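You operate a simulated robot arm through the tools that you are given. There is no shell and no other tool. Be economical: measure what you need, move in short steps, check, and stop when the job is done.

The job below is to be done with a simulated robot arm. You get a single attempt, and the scene is never put back.

JOB
Open the door marked rinse, fetch the teal hose stub with blue band and set it on the shelf of the grey cabinet marked rinse, then shut the rinse. Take the teal pad with pink band and leave it on the deck in front of the hopper. Put the orange cone with white band on the top of the low grey table. Put the tin with blue lid and green band in the blue bin marked cloudy. Press the blue button marked river two times. Open the drawer marked wiping. Any order will do. Set down upright: teal hose stub with blue band, orange cone with white band.

It is judged by the outcome, as a careful person would: the job done as asked, and still so three seconds after it is handed in. It fails if anything else is knocked over, pushed out of place, dropped, spilled or broken. A push-on lid holds only when it is set on centred and level and pressed home; a screw cap is set on level and turned clockwise until tight.

ROBOT AND FRAMES
A 6-joint arm with a two-finger parallel gripper on a trunk, on a base that drives. Base frame: it is fixed to the floor where the robot stands at the start and does not move with it; the origin is under the middle of the robot, x ahead of it, y to its left, z up. Readings come in m, degrees, newtons and seconds.
With the tool pointing down near the work surface it reaches from about 0.18 to 0.46 m from the robot's upright axis, wherever it stands. Its first joint turns from -166.0 to 166.0 degrees. Places, roughly: blue bin marked cloudy [-0.25, -3.25, 1]; blue button marked river [-5.5, -1.8, 1]; deck in front of the hopper [-1.9, -1.3, 0.5]; door marked rinse [0.9, 0.2, 0.4]; drawer marked wiping [0.7, 0.9, 0.7]; orange cone with white band (17x17x26 cm) [-2.9, -5.5, 0.2]; shelf of the grey cabinet marked rinse [1.2, 0.4, 0.5]; teal hose stub with blue band (4x4x6 cm) [1.7, -0.4, 0.9]; teal pad with pink band (7x10x6 cm) [-3, -5.7, 0.6]; tin with blue lid and green band [0, -3.25, 1.25]; top of the low grey table [-2.9, -5.7, 0.6]. Payload 4.1 kg.
The TCP is the grasp point between the finger pads, 0.023 m short of the fingertips. In the tool frame z runs along the fingers and y along their closing line. Largest opening 0.094 m; finger width 0.038, thickness 0.01; the body of the gripper, 0.054 by 0.096 m, starts 0.039 m behind the TCP.
Orientation is told as [roll, pitch, yaw] about the base's x, y, z axes, in that order, counted from this pose: with the fingers straight down and closing along the base's y, the tool's x points along the base's -x, its y along +y and its z along -z.

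CONTROLS
- The arm moves only by the tool jog_arm. Its argument "plan" is a list of rows, each a list of 7 numbers: the closure in counts, from 0 (fully open) to 255 (shut), then the shift along the tool's x, y, z in units of 25 mm (1.0 is 25 mm), then the turn, a rotation vector about the tool's x, y, z in units of 5 degrees (1.0 is 5 degrees). In form: [[hand, tx, ty, tz, wx, wy, wz], ...]. A call has 1 to 10 rows; each row shifts and turns the commanded pose from where the row before left it, along the tool's axes as they then stand. A call with a number of a shift or a turn outside -1 to 1 is refused whole. A row lasts 0.2 s, in which the tool goes at most 0.05 m and 8.6 degrees; a call with a longer step from one row to the next is refused whole, and so is a gripper value outside its range. A pose out of reach is approached as far as the arm can. The call stops where the force on the tool passes 40 N (or 10 N more than at its start, if that is more) or the arm is blocked; 0.2 s more then pass. The fingers move at their own pace (about 0.045 m/s each) and stop on an object; they squeeze with about 34 N. The grip force told is the motor's: it shows also when the fingers shut on nothing. Time passes only in rows, and 0.2 s behind the last, so rows that do not move let the fingers close. It gives the time, the measured TCP pose, the force on the tool (base axes), the opening and the grip force at its end, in the units of the frame above (readings bear some noise), with the torque about the TCP (base axes, N m) and any sound that the robot's microphone picked up, and new pictures: "pictures" is both (left out), scene, wrist or none.
- Cameras (640 x 400 px; columns grow to the right, rows downward): "scene" is now at [0.0126, 0.152, 1.3023]; the picture's right is [-0.20, -0.98, 0.00], its down [-0.76, 0.16, -0.62] and it looks along [0.61, -0.13, -0.78] (base axes); focal length 255 px, centre (320, 200). "wrist" rides on the gripper at [0.086, 0.016, -0.074] in the tool frame; the picture's right is [-0.18, 0.98, 0.00], its down [-0.58, -0.11, -0.81] and it looks along [-0.79, -0.15, 0.59] (tool axes); focal length 243 px, centre (320, 200). There is no depth. A picture from a camera that has moved, and an enlarged one, comes with that camera's place and axes in the base frame and with its lens.
- move_column(by): slides the trunk up (or, below 0, down) by that many m; the arm and the scene camera ride with it, the base frame stays. It gives what a move gives, with no picture.
- steer(legs): drives the robot by 1 to 6 legs, each [ahead, turn to the left] in m and degrees, along the robot's own axes; the way and the turn of a leg run together, so that a leg with both is an arc; at most 1.5 m and 180 degrees a leg. The arm and the cameras ride along, it lands a little off, and it stops where it bumps. It gives what a move gives, and a new picture of the scene camera.
- turn_head(pan, tilt): turns the head with the scene camera to pan (to the left, within 155 degrees either way) and tilt (down, from -29 to 69), counted from straight ahead of the robot. It gives what a move gives, and a new picture of the scene camera.
- inspect(camera, box): a new picture of the part [left, top, right, bottom] of that camera's present view, enlarged. No time passes.
- sign_off(): hands the job in; it is judged then, once.

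Work in short steps. Places have to be worked out from the pictures, the camera data and where the tool is seen: move nearer, look again, correct. Check each grasp and each placing, and mend what went wrong. You have 186 turns and 260 pictures in all, those below and enlarged ones among them. Open the gripper and draw the arm clear of the work before you hand the job in, unless the task says otherwise.

The tools are called after "Request:" as name(argument=value, ...) on one line, values as JSON. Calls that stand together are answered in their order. jog_arm: Moves the arm, as the interface text tells. Its arguments: {"type":"object","properties":{"plan":{"type":"array","items":{"type":"array","items":{"type":"number"}}},"pictures":{"type":"string","enum":["both","scene","wrist","none"]}},"required":["plan"]} The other tools are called the same way: move_column (by) slides the trunk up or down; steer (legs) drives the base; turn_head (pan, tilt) turns the head that bears the scene camera; inspect (camera, box) takes an enlarged picture of a part of a camera's view; sign_off () hands the job in.

At the start:

```text
t: 0.0
eef_pos: [0.4157, 0.1703, 0.7051]
ee_rot: [0.0, 0.1, -0.1]
ft_force: [0.7, 0.0, -0.8]
wrist_torque: [-0.03, 0.01, -0.01]
grip_width: 0.094
grip_force: 0.0
trunk travel left (down, up): [-0.275, 0.315]
robot x, y, heading: [-0.0024, -0.002, 0.0]
head pan, tilt: [-11.8, 51.3]
```

scene: 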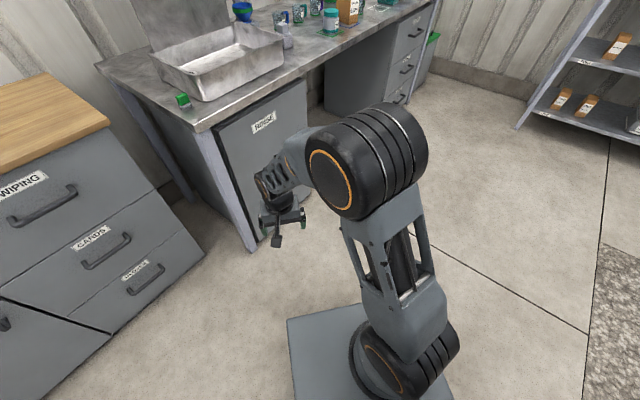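
wrist: 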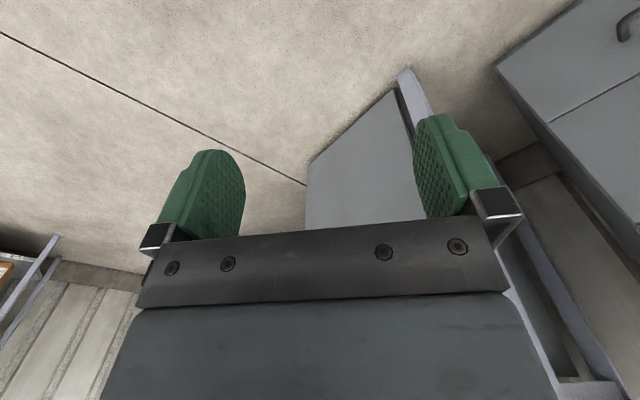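

The picture shows the rinse cabinet under the counter and the wiping drawer at left. I look up a bit to see the counter and the door.

Request:
turn_head(pan=0, tilt=30)

Request:
turn_head(pan=40, tilt=40)

```text
t: 0.8
eef_pos: [0.4155, 0.1691, 0.7052]
ee_rot: [0.1, -0.1, 0.0]
ft_force: [-0.7, -1.0, -0.2]
wrist_torque: [-0.02, 0.02, 0.02]
grip_width: 0.0938
grip_force: 0.0
trunk travel left (down, up): [-0.275, 0.315]
robot x, y, heading: [0.002, -0.005, -0.0]
head pan, tilt: [0.0, 30.0]
camera scene: at [0.0289, 0.1675, 1.3335], right [0.0, -1.0, 0.0], down [-0.5, 0.0, -0.87], along [0.87, 0.0, -0.5], focal length 255 px, centre (320, 200)
```

scene: 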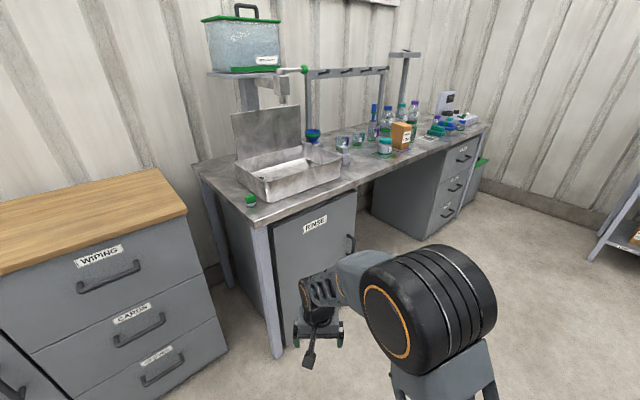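

```text
t: 1.9
eef_pos: [0.4162, 0.1694, 0.7063]
ee_rot: [0.1, -0.1, -0.1]
ft_force: [0.1, -0.3, 0.1]
wrist_torque: [0.01, 0.0, -0.03]
grip_width: 0.0943
grip_force: 0.0
trunk travel left (down, up): [-0.275, 0.315]
robot x, y, heading: [0.0021, -0.003, -0.1]
head pan, tilt: [40.0, 40.0]
camera scene: at [0.0037, 0.2221, 1.3182], right [0.64, -0.77, 0.0], down [-0.49, -0.41, -0.77], along [0.59, 0.49, -0.64], focal length 255 px, centre (320, 200)
```

scene: 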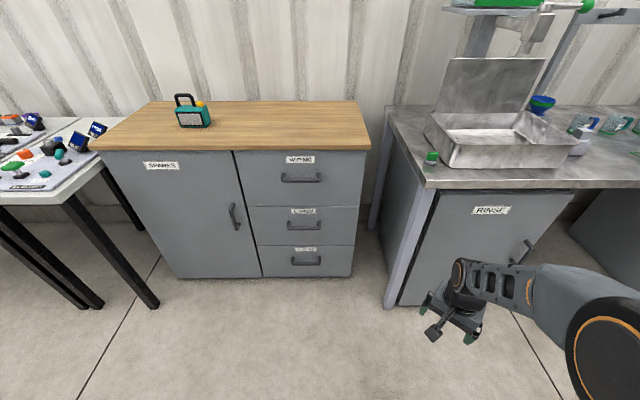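

I look toward the stub on the counter and zoom in.

Request:
turn_head(pan=-5, tilt=20)

Request:
inspect(camera="scene", box=[220, 100, 480, 260])

```text
t: 3.0
eef_pos: [0.4152, 0.1698, 0.7055]
ee_rot: [0.0, 0.0, 0.0]
ft_force: [-0.5, -0.1, 0.8]
wrist_torque: [-0.04, 0.01, 0.02]
grip_width: 0.0938
grip_force: 0.0
trunk travel left (down, up): [-0.275, 0.315]
robot x, y, heading: [0.0015, 0.0015, 0.3]
head pan, tilt: [-5.0, 20.0]
camera scene: at [0.0313, 0.1595, 1.3496], right [-0.09, -1.0, 0.0], down [-0.34, 0.03, -0.94], along [0.94, -0.08, -0.34], focal length 255 px, centre (320, 200)
```

scene: 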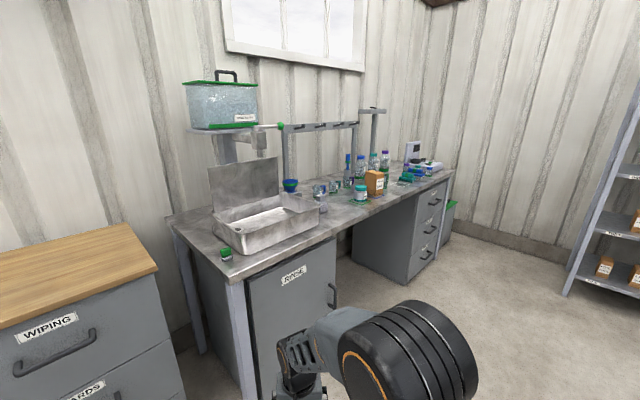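

```text
2.46 times, centred on (350, 180) of scene
camera zoom: at [0.0313, 0.1595, 1.3496], right [-0.09, -1.0, 0.0], down [-0.34, 0.03, -0.94], along [0.94, -0.08, -0.34], focal length 628 px, centre (246, 249)
```

zoom: 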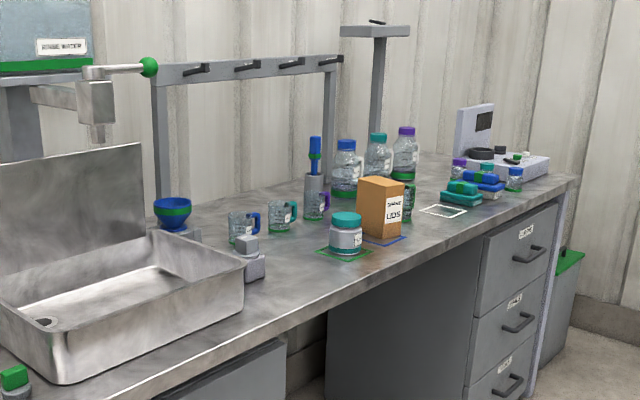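

I drive to the right, in front of the counter, standing square to it, so I can see the stub and the door from another place.

Request:
steer(legs=[[0, -42], [0.75, 0], [0, 82]])

Request:
turn_head(pan=45, tilt=45)

Request:
turn_head(pan=-25, tilt=35)

```text
t: 12.5
eef_pos: [0.7443, -0.0919, 0.7048]
ee_rot: [0.0, 0.0, 40.0]
ft_force: [-0.4, 0.0, 0.4]
wrist_torque: [-0.03, -0.03, -0.02]
grip_width: 0.0939
grip_force: 0.0
trunk travel left (down, up): [-0.275, 0.315]
robot x, y, heading: [0.5341, -0.4893, 39.7]
head pan, tilt: [-5.0, 20.0]
camera scene: at [0.4568, -0.3451, 1.3496], right [0.57, -0.82, 0.0], down [-0.28, -0.2, -0.94], along [0.77, 0.54, -0.34], focal length 255 px, centre (320, 200)
```

scene: 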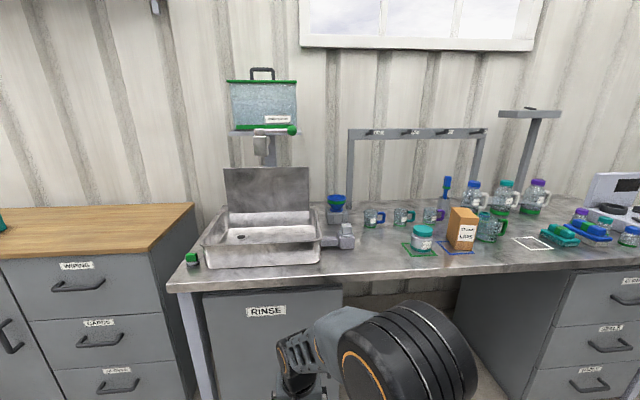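

```text
t: 13.7
eef_pos: [0.745, -0.0911, 0.7044]
ee_rot: [0.0, 0.0, 39.9]
ft_force: [0.1, -0.5, 0.0]
wrist_torque: [-0.03, 0.01, -0.01]
grip_width: 0.0939
grip_force: 0.0
trunk travel left (down, up): [-0.275, 0.315]
robot x, y, heading: [0.5334, -0.4899, 39.9]
head pan, tilt: [45.0, 45.0]
camera scene: at [0.3878, -0.3173, 1.311], right [1.0, -0.09, 0.0], down [-0.06, -0.7, -0.71], along [0.06, 0.7, -0.71], focal length 255 px, centre (320, 200)
```

scene: 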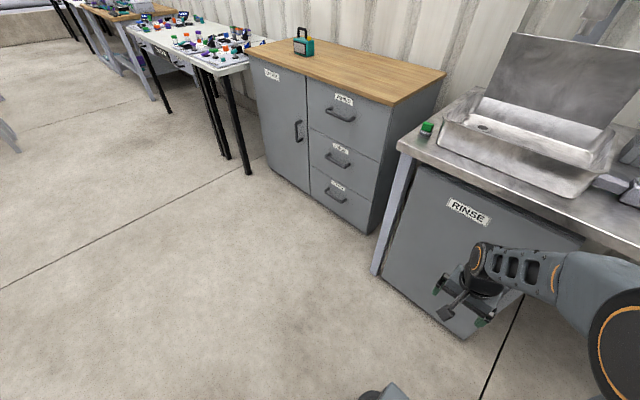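

```text
t: 15.1
eef_pos: [0.7448, -0.0916, 0.7042]
ee_rot: [0.0, 0.0, 40.0]
ft_force: [-0.5, 1.6, -1.1]
wrist_torque: [0.01, -0.01, -0.01]
grip_width: 0.0941
grip_force: 0.1
trunk travel left (down, up): [-0.275, 0.315]
robot x, y, heading: [0.5344, -0.4898, 39.9]
head pan, tilt: [-25.0, 35.0]
camera scene: at [0.4655, -0.3757, 1.3258], right [0.26, -0.97, 0.0], down [-0.55, -0.15, -0.82], along [0.79, 0.21, -0.57], focal length 255 px, centre (320, 200)
```

scene: 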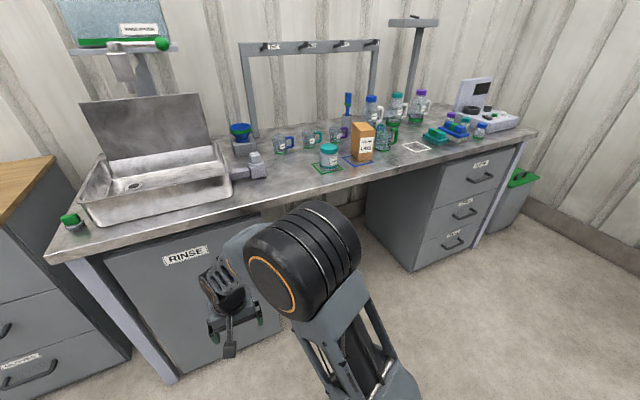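

The counter top is near z 0.857, with its front edge along the 40° wall line. I zoom in to find the stub.

Request:
inspect(camera="scene", box=[220, 80, 400, 190])

Request:
inspect(camera="scene", box=[360, 70, 540, 180])

```text
3.56 times, centred on (310, 135) of scene
camera zoom: at [0.4655, -0.3757, 1.3258], right [0.26, -0.97, 0.0], down [-0.55, -0.15, -0.82], along [0.79, 0.21, -0.57], focal length 908 px, centre (356, 431)
```

zoom: 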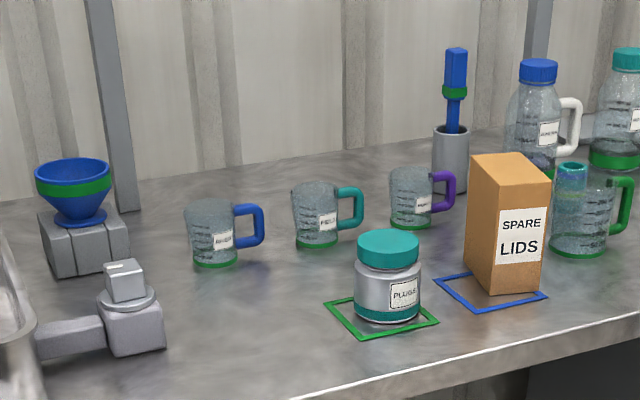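

```text
3.56 times, centred on (450, 125) of scene
camera zoom: at [0.4655, -0.3757, 1.3258], right [0.26, -0.97, 0.0], down [-0.55, -0.15, -0.82], along [0.79, 0.21, -0.57], focal length 908 px, centre (-142, 467)
```

zoom: 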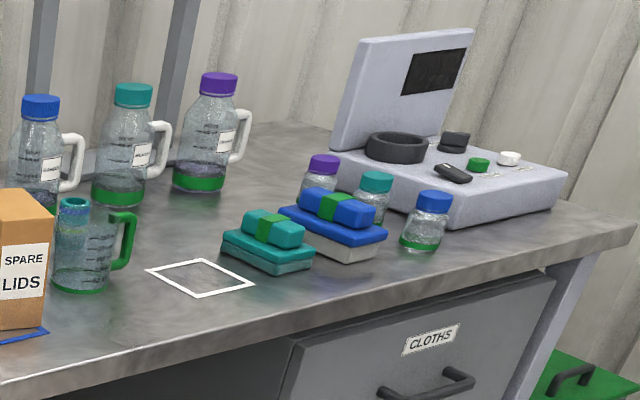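

The teal stub stands just behind the green-handled cup. First I open the rinse door: I pitch the tool to horizontal and lower the trunk to the handle height.

Request:
jog_arm(plan=[[0, 0, 0, 0, 0, -1, 0], [0, 0, 0, 0, 0, -1, 0], [0, 0, 0, 0, 0, -1, 0], [0, 0, 0, 0, 0, -1, 0], [0, 0, 0, 0, 0, -1, 0], [0, 0, 0, 0, 0, -1, 0], [0, 0, 0, 0, 0, -1, 0], [0, 0, 0, 0, 0, -1, 0], [0, 0, 0, 0, 0, -1, 0], [0, 0, 0, 0, 0, 0, 0]], pictures="none")

Request:
jog_arm(plan=[[0, 0, 0, 0, 0, -1, 0], [0, 0, 0, 0, 0, -1, 0], [0, 0, 0, 0, 0, -1, 0], [0, 0, 0, 0, 0, -1, 0], [0, 0, 0, 0, 0, -1, 0], [0, 0, 0, 0, 0, -1, 0], [0, 0, 0, 0, 0, -1, 0], [0, 0, 0, 0, 0, -1, 0], [0, 0, 0, 0, 0, -1, 0], [0, 0, 0, 0, 0, 0, 0]], pictures="none")

Request:
move_column(by=-0.15)

Request:
turn_head(pan=10, tilt=45)

Request:
inspect(camera="wrist", box=[0, 0, 640, 400])

```text
t: 17.3
eef_pos: [0.7434, -0.0912, 0.7047]
ee_rot: [0.0, -45.0, 39.9]
ft_force: [0.7, 0.5, -0.9]
wrist_torque: [-0.01, -0.02, -0.02]
grip_width: 0.0944
grip_force: 0.1
trunk travel left (down, up): [-0.275, 0.315]
robot x, y, heading: [0.5356, -0.4876, 39.9]
head pan, tilt: [-25.0, 35.0]
```

```text
t: 19.5
eef_pos: [0.7388, -0.0481, 0.7643]
ee_rot: [-78.8, -89.6, 118.6]
ft_force: [-0.7, 0.0, -0.1]
wrist_torque: [0.01, -0.01, 0.01]
grip_width: 0.0938
grip_force: 0.1
out of reach, approached as far as the arm can: row 5, 6, 7, 8, 9
trunk travel left (down, up): [-0.275, 0.315]
robot x, y, heading: [0.5353, -0.4857, 39.8]
head pan, tilt: [-25.0, 35.0]
```

```text
t: 21.2
eef_pos: [0.7387, -0.047, 0.6143]
ee_rot: [-70.1, -89.6, 109.8]
ft_force: [0.0, -0.2, -0.4]
wrist_torque: [0.02, 0.02, -0.02]
grip_width: 0.0938
grip_force: 0.1
trunk travel left (down, up): [-0.125, 0.465]
robot x, y, heading: [0.535, -0.4892, 40.0]
head pan, tilt: [-25.0, 35.0]
```

```text
t: 22.2
eef_pos: [0.7406, -0.0471, 0.6142]
ee_rot: [-70.0, -89.6, 109.7]
ft_force: [-0.6, 1.1, 0.2]
wrist_torque: [0.02, 0.02, 0.02]
grip_width: 0.0942
grip_force: 0.0
trunk travel left (down, up): [-0.125, 0.465]
robot x, y, heading: [0.5338, -0.4855, 39.6]
head pan, tilt: [10.0, 45.0]
camera scene: at [0.4329, -0.3362, 1.161], right [0.76, -0.65, 0.0], down [-0.46, -0.54, -0.71], along [0.46, 0.54, -0.71], focal length 255 px, centre (320, 200)
```

scene: 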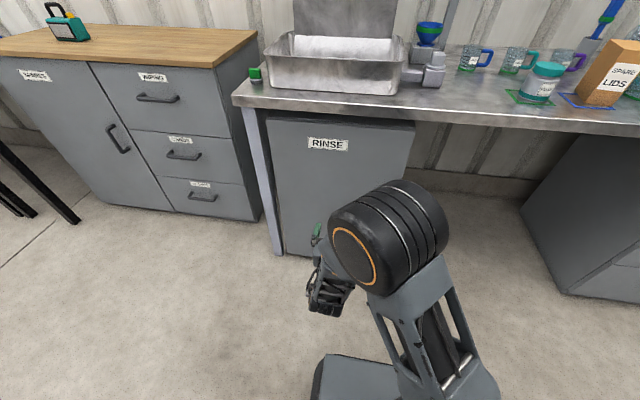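

```text
1.00 times, centred on (320, 200) of wrist (not enlarged: the box is as wide or as high as the picture)
camera zoom: at [0.6717, -0.0833, 0.528], right [-0.63, 0.76, 0.18], down [-0.55, -0.6, 0.58], along [0.55, 0.27, 0.79], focal length 243 px, centre (320, 200)
```

zoom: 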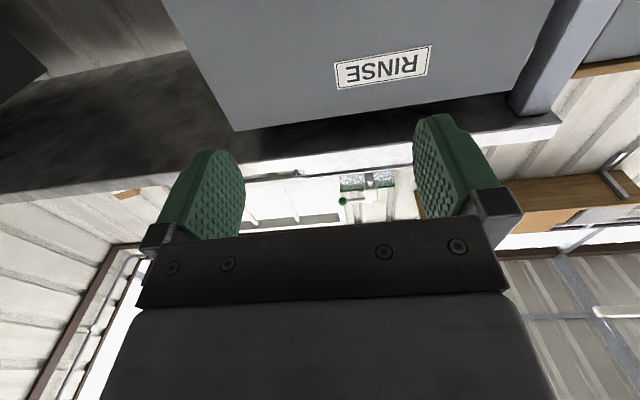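

The tool is now level, facing the door. The arm hides the handle, so I turn the base right to see it from here.

Request:
steer(legs=[[0, -40]])

Request:
turn_head(pan=45, tilt=40)

Request:
inspect(camera="scene", box=[300, 160, 460, 260])

```text
t: 24.5
eef_pos: [0.9766, -0.2829, 0.6143]
ee_rot: [-69.8, -89.6, 69.5]
ft_force: [0.2, -0.1, -0.1]
wrist_torque: [0.02, -0.02, 0.03]
grip_width: 0.0943
grip_force: 0.0
trunk travel left (down, up): [-0.125, 0.465]
robot x, y, heading: [0.5357, -0.4911, -0.3]
head pan, tilt: [10.0, 45.0]
camera scene: at [0.554, -0.3072, 1.161], right [0.17, -0.99, 0.0], down [-0.7, -0.12, -0.71], along [0.7, 0.12, -0.71], focal length 255 px, centre (320, 200)
```

scene: 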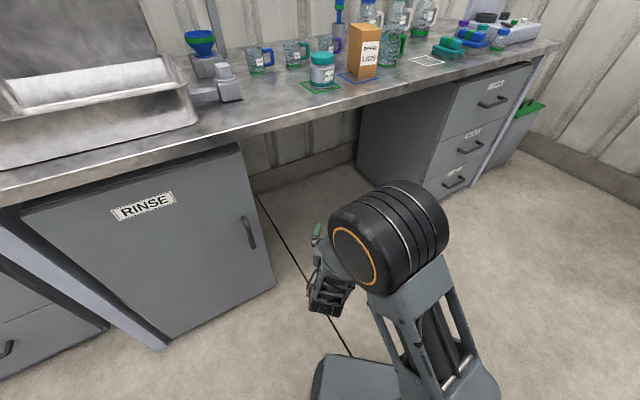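

```text
t: 25.5
eef_pos: [0.9757, -0.2823, 0.6136]
ee_rot: [-69.8, -89.6, 69.6]
ft_force: [0.7, -0.5, 0.3]
wrist_torque: [0.01, -0.02, 0.0]
grip_width: 0.094
grip_force: 0.0
trunk travel left (down, up): [-0.125, 0.465]
robot x, y, heading: [0.5327, -0.4877, -0.2]
head pan, tilt: [45.0, 40.0]
camera scene: at [0.5343, -0.2611, 1.1682], right [0.7, -0.71, 0.0], down [-0.46, -0.45, -0.77], along [0.54, 0.54, -0.64], focal length 255 px, centre (320, 200)
```

scene: 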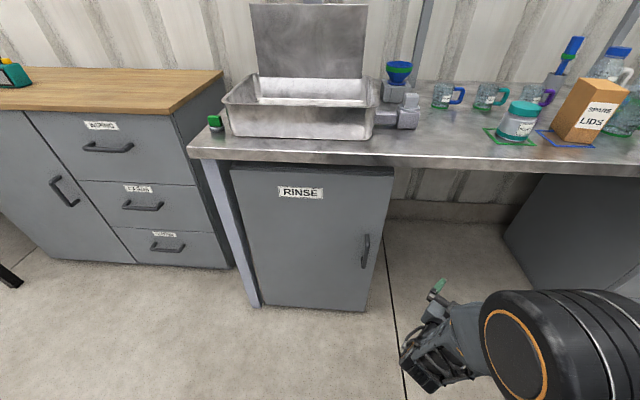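

```text
4.00 times, centred on (380, 210) of scene
camera zoom: at [0.5343, -0.2611, 1.1682], right [0.7, -0.71, 0.0], down [-0.46, -0.45, -0.77], along [0.54, 0.54, -0.64], focal length 1021 px, centre (80, 160)
```

zoom: 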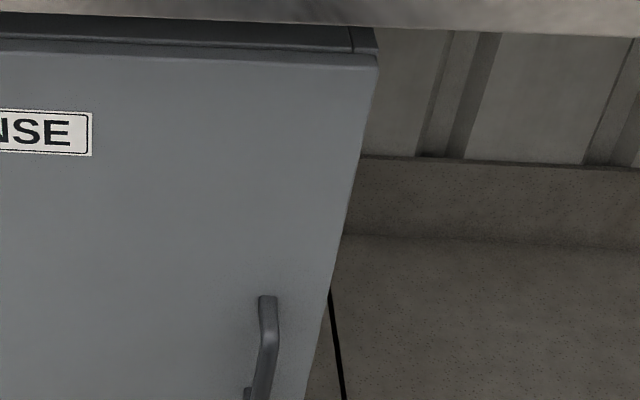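

The handle works out near (1.03, 0.016, 0.49). I drive ahead so that the hinge lies square to my left, so a reversing arc about the hinge can swing the door, then turn the arm left toward the handle.

Request:
steer(legs=[[0.205, -3.4]])

Request:
jog_arm(plan=[[0, 0, 0.87, -0.25, -0.545, 0, 0], [0, 0, 0.87, -0.25, -0.545, 0, 0], [0, 0, 0.87, -0.25, -0.545, 0, 0], [0, 0, 0.87, -0.25, -0.545, 0, 0], [0, 0, 0.87, -0.25, -0.545, 0, 0], [0, 0, 0.87, -0.25, -0.545, 0, 0], [0, 0, 0.87, -0.25, -0.545, 0, 0], [0, 0, 0.87, -0.25, -0.545, 0, 0]], pictures="none")

Request:
jog_arm(plan=[[0, 0, 0.87, -0.25, -0.545, 0, 0], [0, 0, 0.87, -0.25, -0.545, 0, 0], [0, 0, 0.87, -0.25, -0.545, 0, 0], [0, 0, 0.87, -0.25, -0.545, 0, 0], [0, 0, 0.87, -0.25, -0.545, 0, 0], [0, 0, 0.87, -0.25, -0.545, 0, 0], [0, 0, 0.87, -0.25, -0.545, 0, 0], [0, 0, 0.87, -0.25, -0.545, 0, 0]], pictures="none")

Request:
move_column(by=-0.12)

Request:
turn_head(pan=50, tilt=50)

```text
t: 27.1
eef_pos: [1.1909, -0.3161, 0.6133]
ee_rot: [-70.2, -89.6, 66.4]
ft_force: [-1.1, -0.5, -1.0]
wrist_torque: [-0.02, 0.0, -0.01]
grip_width: 0.0942
grip_force: 0.1
trunk travel left (down, up): [-0.125, 0.465]
robot x, y, heading: [0.7376, -0.4956, -3.7]
head pan, tilt: [45.0, 40.0]
camera scene: at [0.7517, -0.2683, 1.1682], right [0.66, -0.75, 0.0], down [-0.48, -0.43, -0.77], along [0.57, 0.51, -0.64], focal length 255 px, centre (320, 200)
```

scene: 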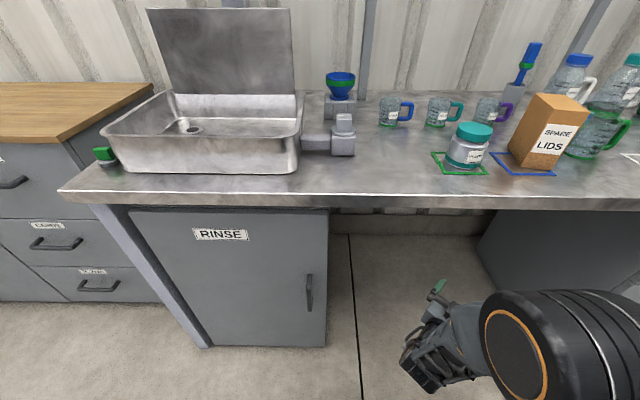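

```text
t: 28.9
eef_pos: [1.1232, -0.1464, 0.6131]
ee_rot: [-49.4, -89.5, 67.6]
ft_force: [-0.2, -0.7, 0.6]
wrist_torque: [0.02, 0.01, -0.01]
grip_width: 0.0941
grip_force: 0.0
trunk travel left (down, up): [-0.125, 0.465]
robot x, y, heading: [0.7428, -0.4914, -3.7]
head pan, tilt: [45.0, 40.0]
```

```text
t: 30.7
eef_pos: [0.9996, -0.0179, 0.6125]
ee_rot: [-26.2, -89.6, 66.4]
ft_force: [-0.5, -0.8, -0.5]
wrist_torque: [0.0, 0.02, 0.0]
grip_width: 0.094
grip_force: 0.1
trunk travel left (down, up): [-0.125, 0.465]
robot x, y, heading: [0.7369, -0.4926, -3.7]
head pan, tilt: [45.0, 40.0]
```

```text
t: 32.2
eef_pos: [0.9988, -0.0168, 0.4931]
ee_rot: [-26.9, -89.6, 67.0]
ft_force: [-0.9, 0.0, 0.4]
wrist_torque: [0.03, 0.0, 0.0]
grip_width: 0.0939
grip_force: 0.0
trunk travel left (down, up): [-0.005, 0.585]
robot x, y, heading: [0.7381, -0.4957, -3.6]
head pan, tilt: [45.0, 40.0]
```

```text
t: 32.9
eef_pos: [0.9992, -0.0176, 0.4934]
ee_rot: [-26.8, -89.6, 66.7]
ft_force: [-0.5, -0.6, -0.6]
wrist_torque: [0.02, 0.01, 0.04]
grip_width: 0.094
grip_force: 0.0
trunk travel left (down, up): [-0.005, 0.585]
robot x, y, heading: [0.7399, -0.4953, -3.8]
head pan, tilt: [50.0, 50.0]
camera scene: at [0.741, -0.2687, 1.0341], right [0.72, -0.69, 0.0], down [-0.53, -0.55, -0.64], along [0.44, 0.47, -0.77], focal length 255 px, centre (320, 200)
```

scene: 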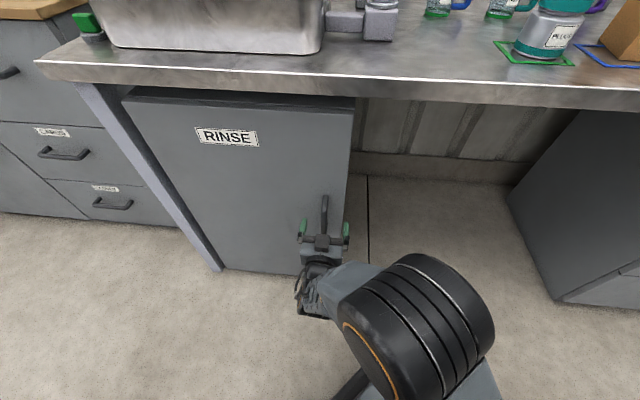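

The fingers seem to straddle the handle. I zoom in to check.

Request:
inspect(camera="scene", box=[270, 180, 370, 280])

Request:
inspect(camera="wrist", box=[0, 0, 640, 400])

```text
4.00 times, centred on (320, 230) of scene
camera zoom: at [0.741, -0.2687, 1.0341], right [0.72, -0.69, 0.0], down [-0.53, -0.55, -0.64], along [0.44, 0.47, -0.77], focal length 1021 px, centre (320, 80)
```

zoom: 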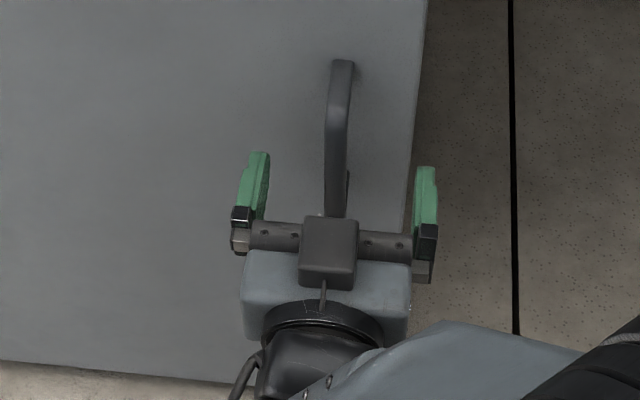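

```text
1.00 times, centred on (320, 200) of wrist (not enlarged: the box is as wide or as high as the picture)
camera zoom: at [0.9312, -0.0543, 0.4065], right [-0.63, 0.75, 0.18], down [-0.55, -0.6, 0.59], along [0.55, 0.27, 0.79], focal length 243 px, centre (320, 200)
```

zoom: 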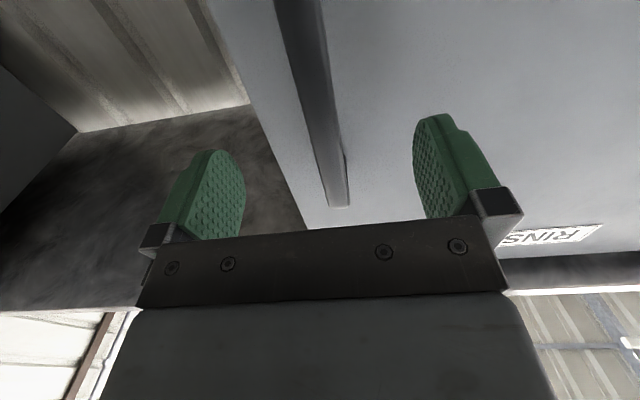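

The bar lies between the fingers, ahead of the pads. I advance 4 cm and close.

Request:
jog_arm(plan=[[0, 0, 0, 0.5, 0, 0, 0], [0, 0, 0, 0.5, 0, 0, 0], [0, 0, 0, 0.5, 0, 0, 0], [0, 0, 0, 0.1, 0, 0, 0], [255, 0, 0, 0, 0, 0, 0], [255, 0, 0, 0, 0, 0, 0], [255, 0, 0, 0, 0, 0, 0], [255, 0, 0, 0, 0, 0, 0], [255, 0, 0, 0, 0, 0, 0], [255, 0, 0, 0, 0, 0, 0]], pictures="both")

```text
t: 35.2
eef_pos: [1.0252, 0.0099, 0.493]
ee_rot: [-20.3, -89.6, 60.8]
ft_force: [-5.6, 7.6, -6.0]
wrist_torque: [0.92, -0.38, -0.11]
grip_width: 0.0139
grip_force: 45.4
trunk travel left (down, up): [-0.005, 0.585]
robot x, y, heading: [0.7353, -0.4974, -2.9]
head pan, tilt: [50.0, 50.0]
stopped in row 10: the force on the tool passed its limit at 42 N (the readings are from after the stop); the commanded pose is now the measured one
camera scene: at [0.7388, -0.2681, 1.0338], right [0.73, -0.68, 0.0], down [-0.52, -0.56, -0.64], along [0.44, 0.47, -0.77], focal length 255 px, centre (320, 200)
camera wrist: at [0.9582, -0.0267, 0.4065], right [-0.64, 0.75, 0.18], down [-0.54, -0.6, 0.59], along [0.55, 0.28, 0.79], focal length 243 px, centre (320, 200)
```

scene: 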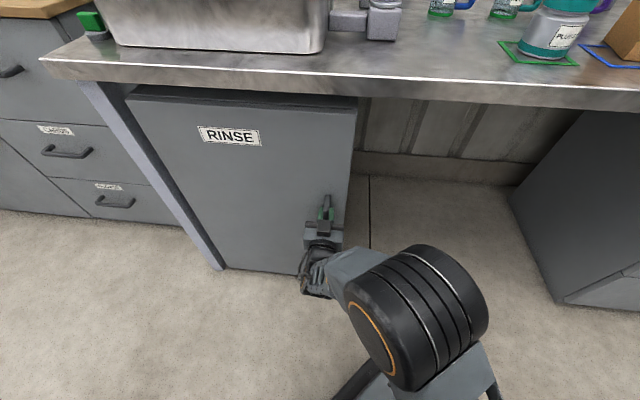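
wrist: 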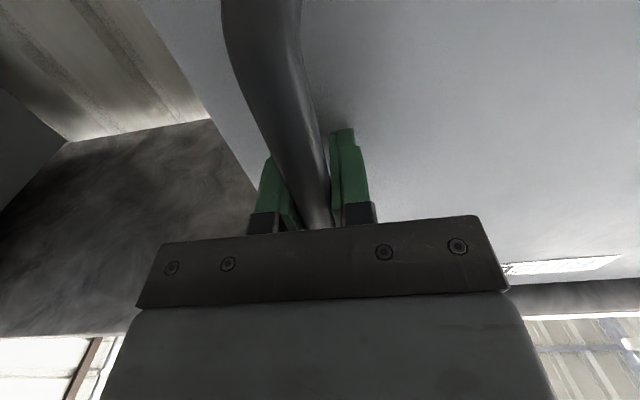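

Gripped on the bar. Now a reversing arc about the hinge, 12 degrees first.

Request:
steer(legs=[[-0.178, -12]])

```text
t: 36.7
eef_pos: [0.9486, -0.0338, 0.4927]
ee_rot: [-15.9, -89.6, 44.3]
ft_force: [2.9, -9.4, -6.4]
wrist_torque: [0.54, -0.16, 0.12]
grip_width: 0.0134
grip_force: 45.0
trunk travel left (down, up): [-0.005, 0.585]
robot x, y, heading: [0.5605, -0.4677, -15.3]
head pan, tilt: [50.0, 50.0]
camera scene: at [0.6104, -0.2457, 1.034], right [0.57, -0.82, 0.0], down [-0.63, -0.43, -0.64], along [0.53, 0.36, -0.77], focal length 255 px, centre (320, 200)
```

scene: 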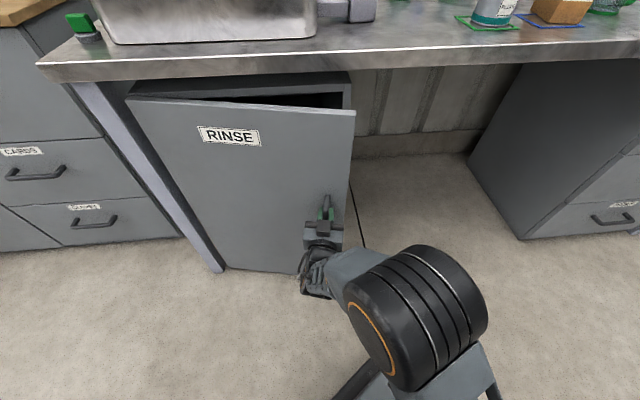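

The door follows. I continue the same arc.

Request:
steer(legs=[[-0.371, -25]])

Request:
steer(legs=[[-0.371, -25]])

```text
t: 39.1
eef_pos: [0.7738, -0.0681, 0.4922]
ee_rot: [-19.3, -89.6, 22.5]
ft_force: [0.3, 0.4, -1.3]
wrist_torque: [0.52, -0.08, -0.03]
grip_width: 0.0137
grip_force: 44.9
trunk travel left (down, up): [-0.005, 0.585]
robot x, y, heading: [0.2403, -0.296, -40.4]
head pan, tilt: [50.0, 50.0]
camera scene: at [0.3757, -0.1162, 1.034], right [0.16, -0.99, 0.0], down [-0.76, -0.13, -0.64], along [0.63, 0.11, -0.77], focal length 255 px, centre (320, 200)
```

scene: 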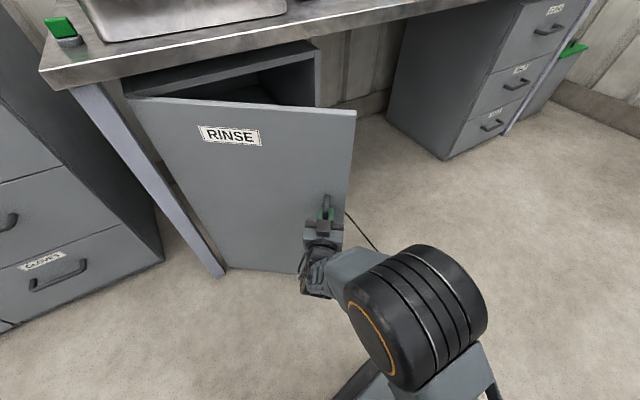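

```text
t: 41.4
eef_pos: [0.5984, -0.0215, 0.4928]
ee_rot: [-3.8, -89.6, -17.9]
ft_force: [-19.6, -33.7, -1.4]
wrist_torque: [-0.34, -0.98, 0.71]
grip_width: 0.0136
grip_force: 45.2
trunk travel left (down, up): [-0.005, 0.585]
robot x, y, heading: [0.0187, 0.0007, -65.4]
head pan, tilt: [50.0, 50.0]
camera scene: at [0.2152, 0.0994, 1.0343], right [-0.26, -0.96, 0.0], down [-0.74, 0.2, -0.64], along [0.62, -0.17, -0.77], focal length 255 px, centre (320, 200)
```

scene: 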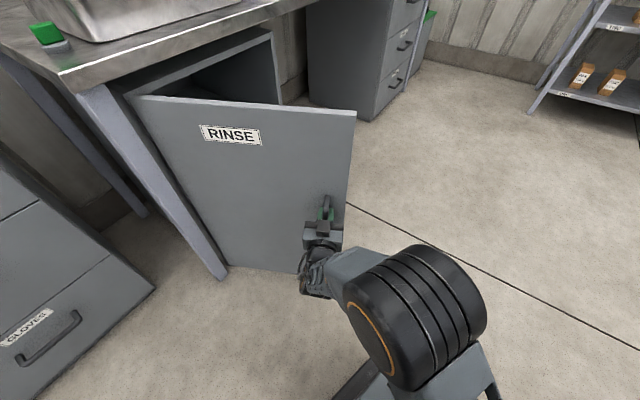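

The door is open about 62°. The tool is pressed away from the hinge, so I relieve it by 8 mm and then continue the arc.

Request:
jog_arm(plan=[[255, 0, -0.15, 0, 0, 0, 0], [255, 0, -0.15, 0, 0, 0, 0]], pictures="none")

Request:
steer(legs=[[-0.36, -24]])

```text
t: 42.0
eef_pos: [0.5975, -0.0213, 0.4924]
ee_rot: [-23.1, -89.5, 2.3]
ft_force: [23.8, 42.3, -0.9]
wrist_torque: [1.14, 0.73, -0.79]
grip_width: 0.0136
grip_force: 45.2
trunk travel left (down, up): [-0.005, 0.585]
robot x, y, heading: [0.0161, -0.0035, -65.0]
head pan, tilt: [50.0, 50.0]
```

```text
t: 42.8
eef_pos: [0.5947, -0.0183, 0.4927]
ee_rot: [-10.5, -89.7, -10.5]
ft_force: [2.8, 4.8, -6.9]
wrist_torque: [-0.15, -1.16, -0.06]
grip_width: 0.0139
grip_force: 44.7
trunk travel left (down, up): [-0.005, 0.585]
robot x, y, heading: [0.014, 0.0039, -65.0]
head pan, tilt: [50.0, 50.0]
stopped in leg 1: the force on the tool passed its limit at 61 N (the readings are from after the stop); the commanded pose is now the measured one
camera scene: at [0.2132, 0.1081, 1.0339], right [-0.26, -0.97, 0.0], down [-0.74, 0.2, -0.64], along [0.62, -0.17, -0.77], focal length 255 px, centre (320, 200)
```

scene: 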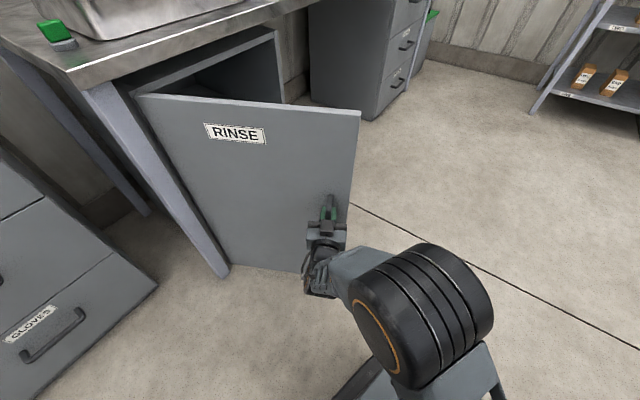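

Force is relaxed. I go on in smaller steps with the refitted radius 0.84 m.

Request:
steer(legs=[[-0.176, -12]])

Request:
steer(legs=[[-0.16, -11]])

```text
t: 44.1
eef_pos: [0.5452, 0.0117, 0.4929]
ee_rot: [-3.3, -89.5, -25.2]
ft_force: [0.4, 0.1, -3.4]
wrist_torque: [-0.26, -0.62, -0.02]
grip_width: 0.0135
grip_force: 45.1
trunk travel left (down, up): [-0.005, 0.585]
robot x, y, heading: [-0.0298, 0.1092, -73.0]
head pan, tilt: [50.0, 50.0]
stopped in leg 1: the force on the tool passed its limit at 42 N (the readings are from after the stop); the commanded pose is now the measured one
camera scene: at [0.183, 0.1893, 1.0341], right [-0.39, -0.92, 0.0], down [-0.71, 0.3, -0.64], along [0.59, -0.25, -0.77], focal length 255 px, centre (320, 200)
```

scene: 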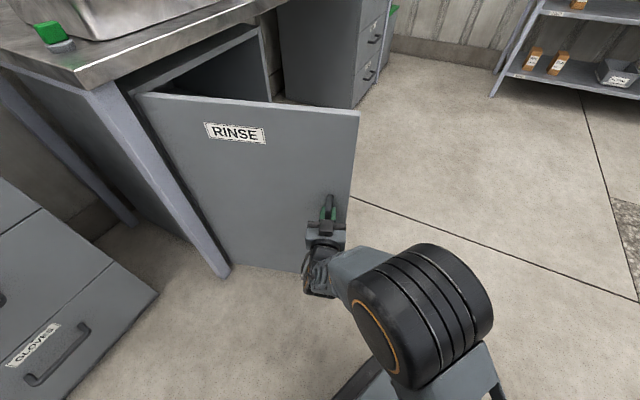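

```text
t: 45.5
eef_pos: [0.4872, 0.0657, 0.4925]
ee_rot: [-13.5, -89.5, -25.4]
ft_force: [27.9, 23.3, -2.6]
wrist_torque: [0.7, 0.08, -0.56]
grip_width: 0.0138
grip_force: 44.4
trunk travel left (down, up): [-0.005, 0.585]
robot x, y, heading: [-0.0606, 0.273, -83.6]
head pan, tilt: [50.0, 50.0]
camera scene: at [0.1618, 0.3056, 1.0337], right [-0.55, -0.84, 0.0], down [-0.64, 0.42, -0.64], along [0.54, -0.35, -0.77], focal length 255 px, centre (320, 200)
```

scene: 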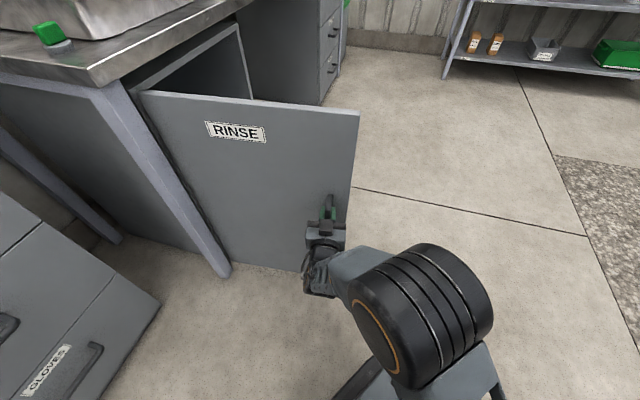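

About 79° open. One more small arc, then release.

Request:
steer(legs=[[-0.15, -10]])

Request:
jog_arm(plan=[[0, 0, 0, 0, 0, 0, 0], [0, 0, 0, 0, 0, 0, 0], [0, 0, 0, 0, 0, 0, 0], [0, 0, 0, 0, 0, 0, 0], [0, 0, 0, -0.8, 0, 0, 0], [0, 0, 0, -0.8, 0, 0, 0], [0, 0, 0, -0.8, 0, 0, 0], [0, 0, 0, -0.8, 0, 0, 0]], pictures="scene")

```text
t: 46.9
eef_pos: [0.4429, 0.1233, 0.4926]
ee_rot: [-0.8, -89.5, -47.0]
ft_force: [3.3, 0.5, -3.9]
wrist_torque: [-0.73, -0.74, -0.21]
grip_width: 0.0136
grip_force: 44.8
trunk travel left (down, up): [-0.005, 0.585]
robot x, y, heading: [-0.0657, 0.4106, -92.5]
head pan, tilt: [50.0, 50.0]
stopped in leg 1: the force on the tool passed its limit at 47 N (the readings are from after the stop); the commanded pose is now the measured one
camera scene: at [0.1586, 0.4107, 1.034], right [-0.68, -0.74, 0.0], down [-0.56, 0.52, -0.64], along [0.47, -0.44, -0.77], focal length 255 px, centre (320, 200)
```

scene: 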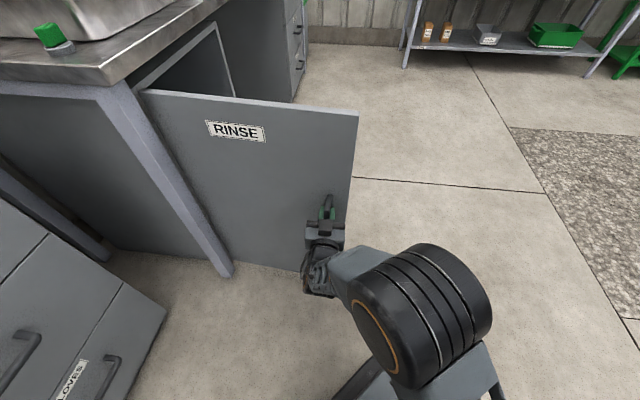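

```text
t: 48.7
eef_pos: [0.3873, 0.1841, 0.4936]
ee_rot: [2.0, -89.6, -49.8]
ft_force: [-0.1, 0.9, 1.5]
wrist_torque: [0.01, -0.03, 0.0]
grip_width: 0.094
grip_force: 0.1
trunk travel left (down, up): [-0.005, 0.585]
robot x, y, heading: [-0.0681, 0.4086, -93.0]
head pan, tilt: [50.0, 50.0]
camera scene: at [0.1583, 0.4106, 1.034], right [-0.68, -0.74, 0.0], down [-0.56, 0.52, -0.64], along [0.47, -0.44, -0.77], focal length 255 px, centre (320, 200)
```

scene: 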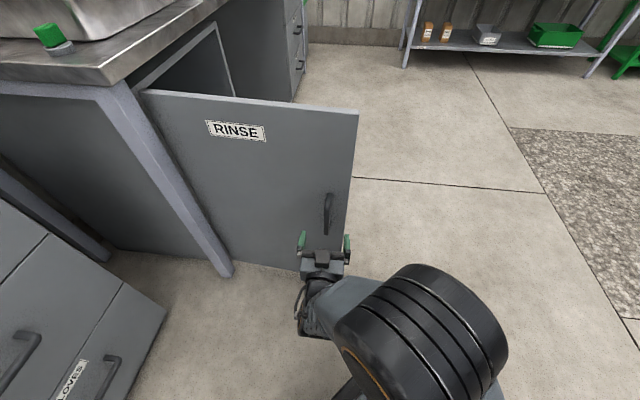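

The door stands open about 90°. Next the wiping drawer close by: its handle is near (0.585, 0.813, 0.74). I bring the arm back to the robot's front first, clear of the door.

Request:
jog_arm(plan=[[0, 0, -0.87, 0.26, 0.545, 0, 0], [0, 0, -0.87, 0.26, 0.545, 0, 0], [0, 0, -0.87, 0.26, 0.545, 0, 0], [0, 0, -0.87, 0.26, 0.545, 0, 0], [0, 0, -0.87, 0.26, 0.545, 0, 0], [0, 0, -0.87, 0.26, 0.545, 0, 0], [0, 0, -0.87, 0.26, 0.545, 0, 0], [0, 0, -0.87, 0.26, 0.545, 0, 0]], pictures="none")

Request:
jog_arm(plan=[[0, 0, -0.87, 0.26, 0.545, 0, 0], [0, 0, -0.87, 0.26, 0.545, 0, 0], [0, 0, -0.87, 0.26, 0.545, 0, 0], [0, 0, -0.87, 0.26, 0.545, 0, 0], [0, 0, -0.87, 0.26, 0.545, 0, 0], [0, 0, -0.87, 0.26, 0.545, 0, 0], [0, 0, -0.87, 0.26, 0.545, 0, 0], [0, 0, -0.87, 0.26, 0.545, 0, 0]], pictures="none")

Request:
jog_arm(plan=[[0, 0, 0, 0, 0, 0, 1], [0, 0, 0, 0, 0, 0, 1], [0, 0, 0, 0, 0, 0, 1], [0, 0, 0, 0, 0, 0, 1], [0, 0, 0, 0, 0, 0, 1], [0, 0, 0, 0, 0, 0, 1], [0, 0, 0, 0, 0, 0, 1], [0, 0, 0, 0, 0, 0, 1], [0, 0, 0, 0, 0, 0, 1]], pictures="none")

Request:
jog_arm(plan=[[0, 0, 0, 0, 0, 0, 1], [0, 0, 0, 0, 0, 0, 1], [0, 0, 0, 0, 0, 0, 1], [0, 0, 0, 0, 0, 0, 1], [0, 0, 0, 0, 0, 0, 1], [0, 0, 0, 0, 0, 0, 1], [0, 0, 0, 0, 0, 0, 1], [0, 0, 0, 0, 0, 0, 1], [0, 0, 0, 0, 0, 0, 1]], pictures="scene")

```text
t: 50.5
eef_pos: [0.2715, 0.0461, 0.4923]
ee_rot: [-18.9, -89.6, -50.8]
ft_force: [0.5, -0.2, 0.1]
wrist_torque: [-0.01, 0.03, 0.03]
grip_width: 0.094
grip_force: 0.0
trunk travel left (down, up): [-0.005, 0.585]
robot x, y, heading: [-0.0656, 0.4108, -92.7]
head pan, tilt: [50.0, 50.0]
```

```text
t: 52.3
eef_pos: [0.1144, -0.0408, 0.4982]
ee_rot: [-54.3, -89.1, -37.4]
ft_force: [-0.3, 0.3, 0.6]
wrist_torque: [0.0, -0.04, 0.03]
grip_width: 0.094
grip_force: 0.0
out of reach, approached as far as the arm can: row 7
trunk travel left (down, up): [-0.005, 0.585]
robot x, y, heading: [-0.065, 0.4101, -93.0]
head pan, tilt: [50.0, 50.0]
```

```text
t: 54.3
eef_pos: [0.2316, -0.0498, 0.7219]
ee_rot: [88.8, -45.7, 179.1]
ft_force: [-0.5, 0.2, 0.0]
wrist_torque: [-0.02, 0.02, 0.02]
grip_width: 0.0943
grip_force: 0.0
out of reach, approached as far as the arm can: row 1, 2, 3, 4, 5, 6, 7, 8, 9
trunk travel left (down, up): [-0.005, 0.585]
robot x, y, heading: [-0.0685, 0.4114, -92.6]
head pan, tilt: [50.0, 50.0]
```

```text
t: 56.3
eef_pos: [0.2851, -0.0638, 0.9403]
ee_rot: [89.4, -0.5, 178.5]
ft_force: [-1.1, 0.6, -0.2]
wrist_torque: [-0.01, 0.01, -0.02]
grip_width: 0.0941
grip_force: 0.0
out of reach, approached as far as the arm can: row 1, 2, 3, 4, 5, 6, 7, 8, 9
trunk travel left (down, up): [-0.005, 0.585]
robot x, y, heading: [-0.0665, 0.415, -92.7]
head pan, tilt: [50.0, 50.0]
camera scene: at [0.1582, 0.4106, 1.034], right [-0.68, -0.74, 0.0], down [-0.56, 0.52, -0.64], along [0.47, -0.44, -0.77], focal length 255 px, centre (320, 200)
```

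scene: 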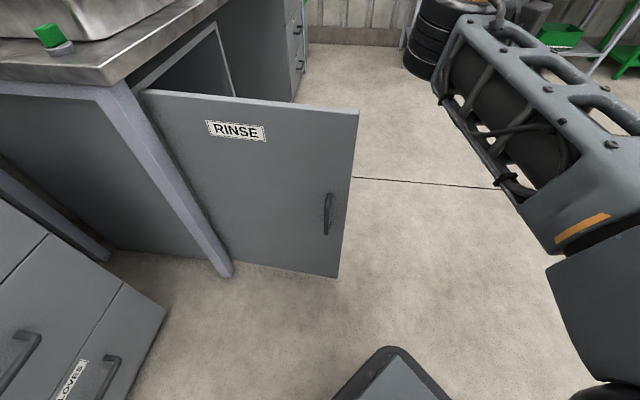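

The rolled pose is only reachable further out. I push the command forward to a comfortable radius and see where the arm settles.

Request:
jog_arm(plan=[[0, 0, 0, 0.8, 0, 0, 0], [0, 0, 0, 0.8, 0, 0, 0], [0, 0, 0, 0.8, 0, 0, 0], [0, 0, 0, 0.8, 0, 0, 0]], pictures="none")

```text
t: 57.3
eef_pos: [0.2827, -0.1418, 0.9403]
ee_rot: [89.6, -0.3, 178.6]
ft_force: [0.6, 0.1, -0.2]
wrist_torque: [-0.02, -0.05, 0.02]
grip_width: 0.0941
grip_force: 0.0
trunk travel left (down, up): [-0.005, 0.585]
robot x, y, heading: [-0.0676, 0.4054, -92.8]
head pan, tilt: [50.0, 50.0]
```

The arm is in reach again with the roll done (closing line vertical). I lower it 0.2 m.

Request:
jog_arm(plan=[[0, 0, -0.8, 0, 0, 0, 0], [0, 0, -0.8, 0, 0, 0, 0], [0, 0, -0.8, 0, 0, 0, 0], [0, 0, -0.8, 0, 0, 0, 0], [0, 0, -0.8, 0, 0, 0, 0], [0, 0, -0.8, 0, 0, 0, 0], [0, 0, -0.8, 0, 0, 0, 0], [0, 0, -0.8, 0, 0, 0, 0], [0, 0, -0.8, 0, 0, 0, 0], [0, 0, -0.8, 0, 0, 0, 0]], pictures="scene")

```text
t: 59.5
eef_pos: [0.3425, -0.2041, 0.8562]
ee_rot: [89.5, -0.4, 178.5]
ft_force: [-0.6, -0.2, 0.1]
wrist_torque: [0.0, -0.02, 0.03]
grip_width: 0.0938
grip_force: 0.0
out of reach, approached as far as the arm can: row 2, 3, 4, 5, 6, 7, 8, 9, 10
trunk travel left (down, up): [-0.005, 0.585]
robot x, y, heading: [-0.0652, 0.4101, -92.6]
head pan, tilt: [50.0, 50.0]
camera scene: at [0.1582, 0.4107, 1.0341], right [-0.68, -0.74, 0.0], down [-0.56, 0.52, -0.64], along [0.47, -0.44, -0.77], focal length 255 px, centre (320, 200)
```

scene: 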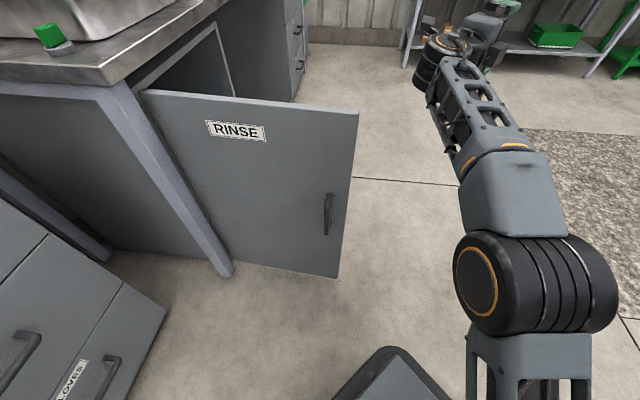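

This wrist branch is awkward. I roll back to the earlier orientation and will roll the other way at a comfortable radius.

Request:
jog_arm(plan=[[0, 0, 0, -0.2, 0, 0, -1], [0, 0, 0, -0.2, 0, 0, -1], [0, 0, 0, -0.2, 0, 0, -1], [0, 0, 0, -0.2, 0, 0, -1], [0, 0, 0, -0.2, 0, 0, -1], [0, 0, 0, -0.2, 0, 0, -1], [0, 0, 0, -0.2, 0, 0, -1], [0, 0, 0, -0.2, 0, 0, -1], [0, 0, 0, -0.2, 0, 0, -1]], pictures="none")

Request:
jog_arm(plan=[[0, 0, 0, -0.2, 0, 0, -1], [0, 0, 0, -0.2, 0, 0, -1], [0, 0, 0, -0.2, 0, 0, -1], [0, 0, 0, -0.2, 0, 0, -1], [0, 0, 0, -0.2, 0, 0, -1], [0, 0, 0, -0.2, 0, 0, -1], [0, 0, 0, -0.2, 0, 0, -1], [0, 0, 0, -0.2, 0, 0, -1], [0, 0, 0, -0.2, 0, 0, -1]], pictures="scene")

```text
t: 61.5
eef_pos: [0.3425, -0.1583, 0.8547]
ee_rot: [89.5, -45.5, 179.0]
ft_force: [0.5, -0.6, -0.2]
wrist_torque: [0.02, 0.01, -0.02]
grip_width: 0.0942
grip_force: 0.0
trunk travel left (down, up): [-0.005, 0.585]
robot x, y, heading: [-0.067, 0.4083, -92.7]
head pan, tilt: [50.0, 50.0]
```

```text
t: 63.5
eef_pos: [0.3441, -0.1124, 0.8557]
ee_rot: [-52.2, -89.3, -39.1]
ft_force: [0.2, 0.9, -0.1]
wrist_torque: [0.0, 0.03, 0.0]
grip_width: 0.094
grip_force: 0.1
trunk travel left (down, up): [-0.005, 0.585]
robot x, y, heading: [-0.067, 0.4113, -92.5]
head pan, tilt: [50.0, 50.0]
camera scene: at [0.1583, 0.4106, 1.034], right [-0.68, -0.74, 0.0], down [-0.56, 0.52, -0.64], along [0.47, -0.44, -0.77], focal length 255 px, centre (320, 200)
```

scene: 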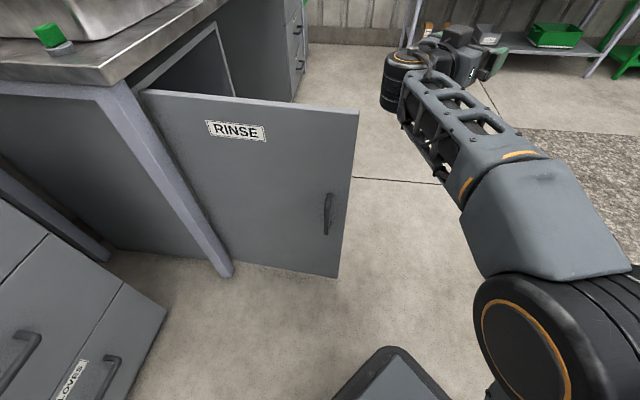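

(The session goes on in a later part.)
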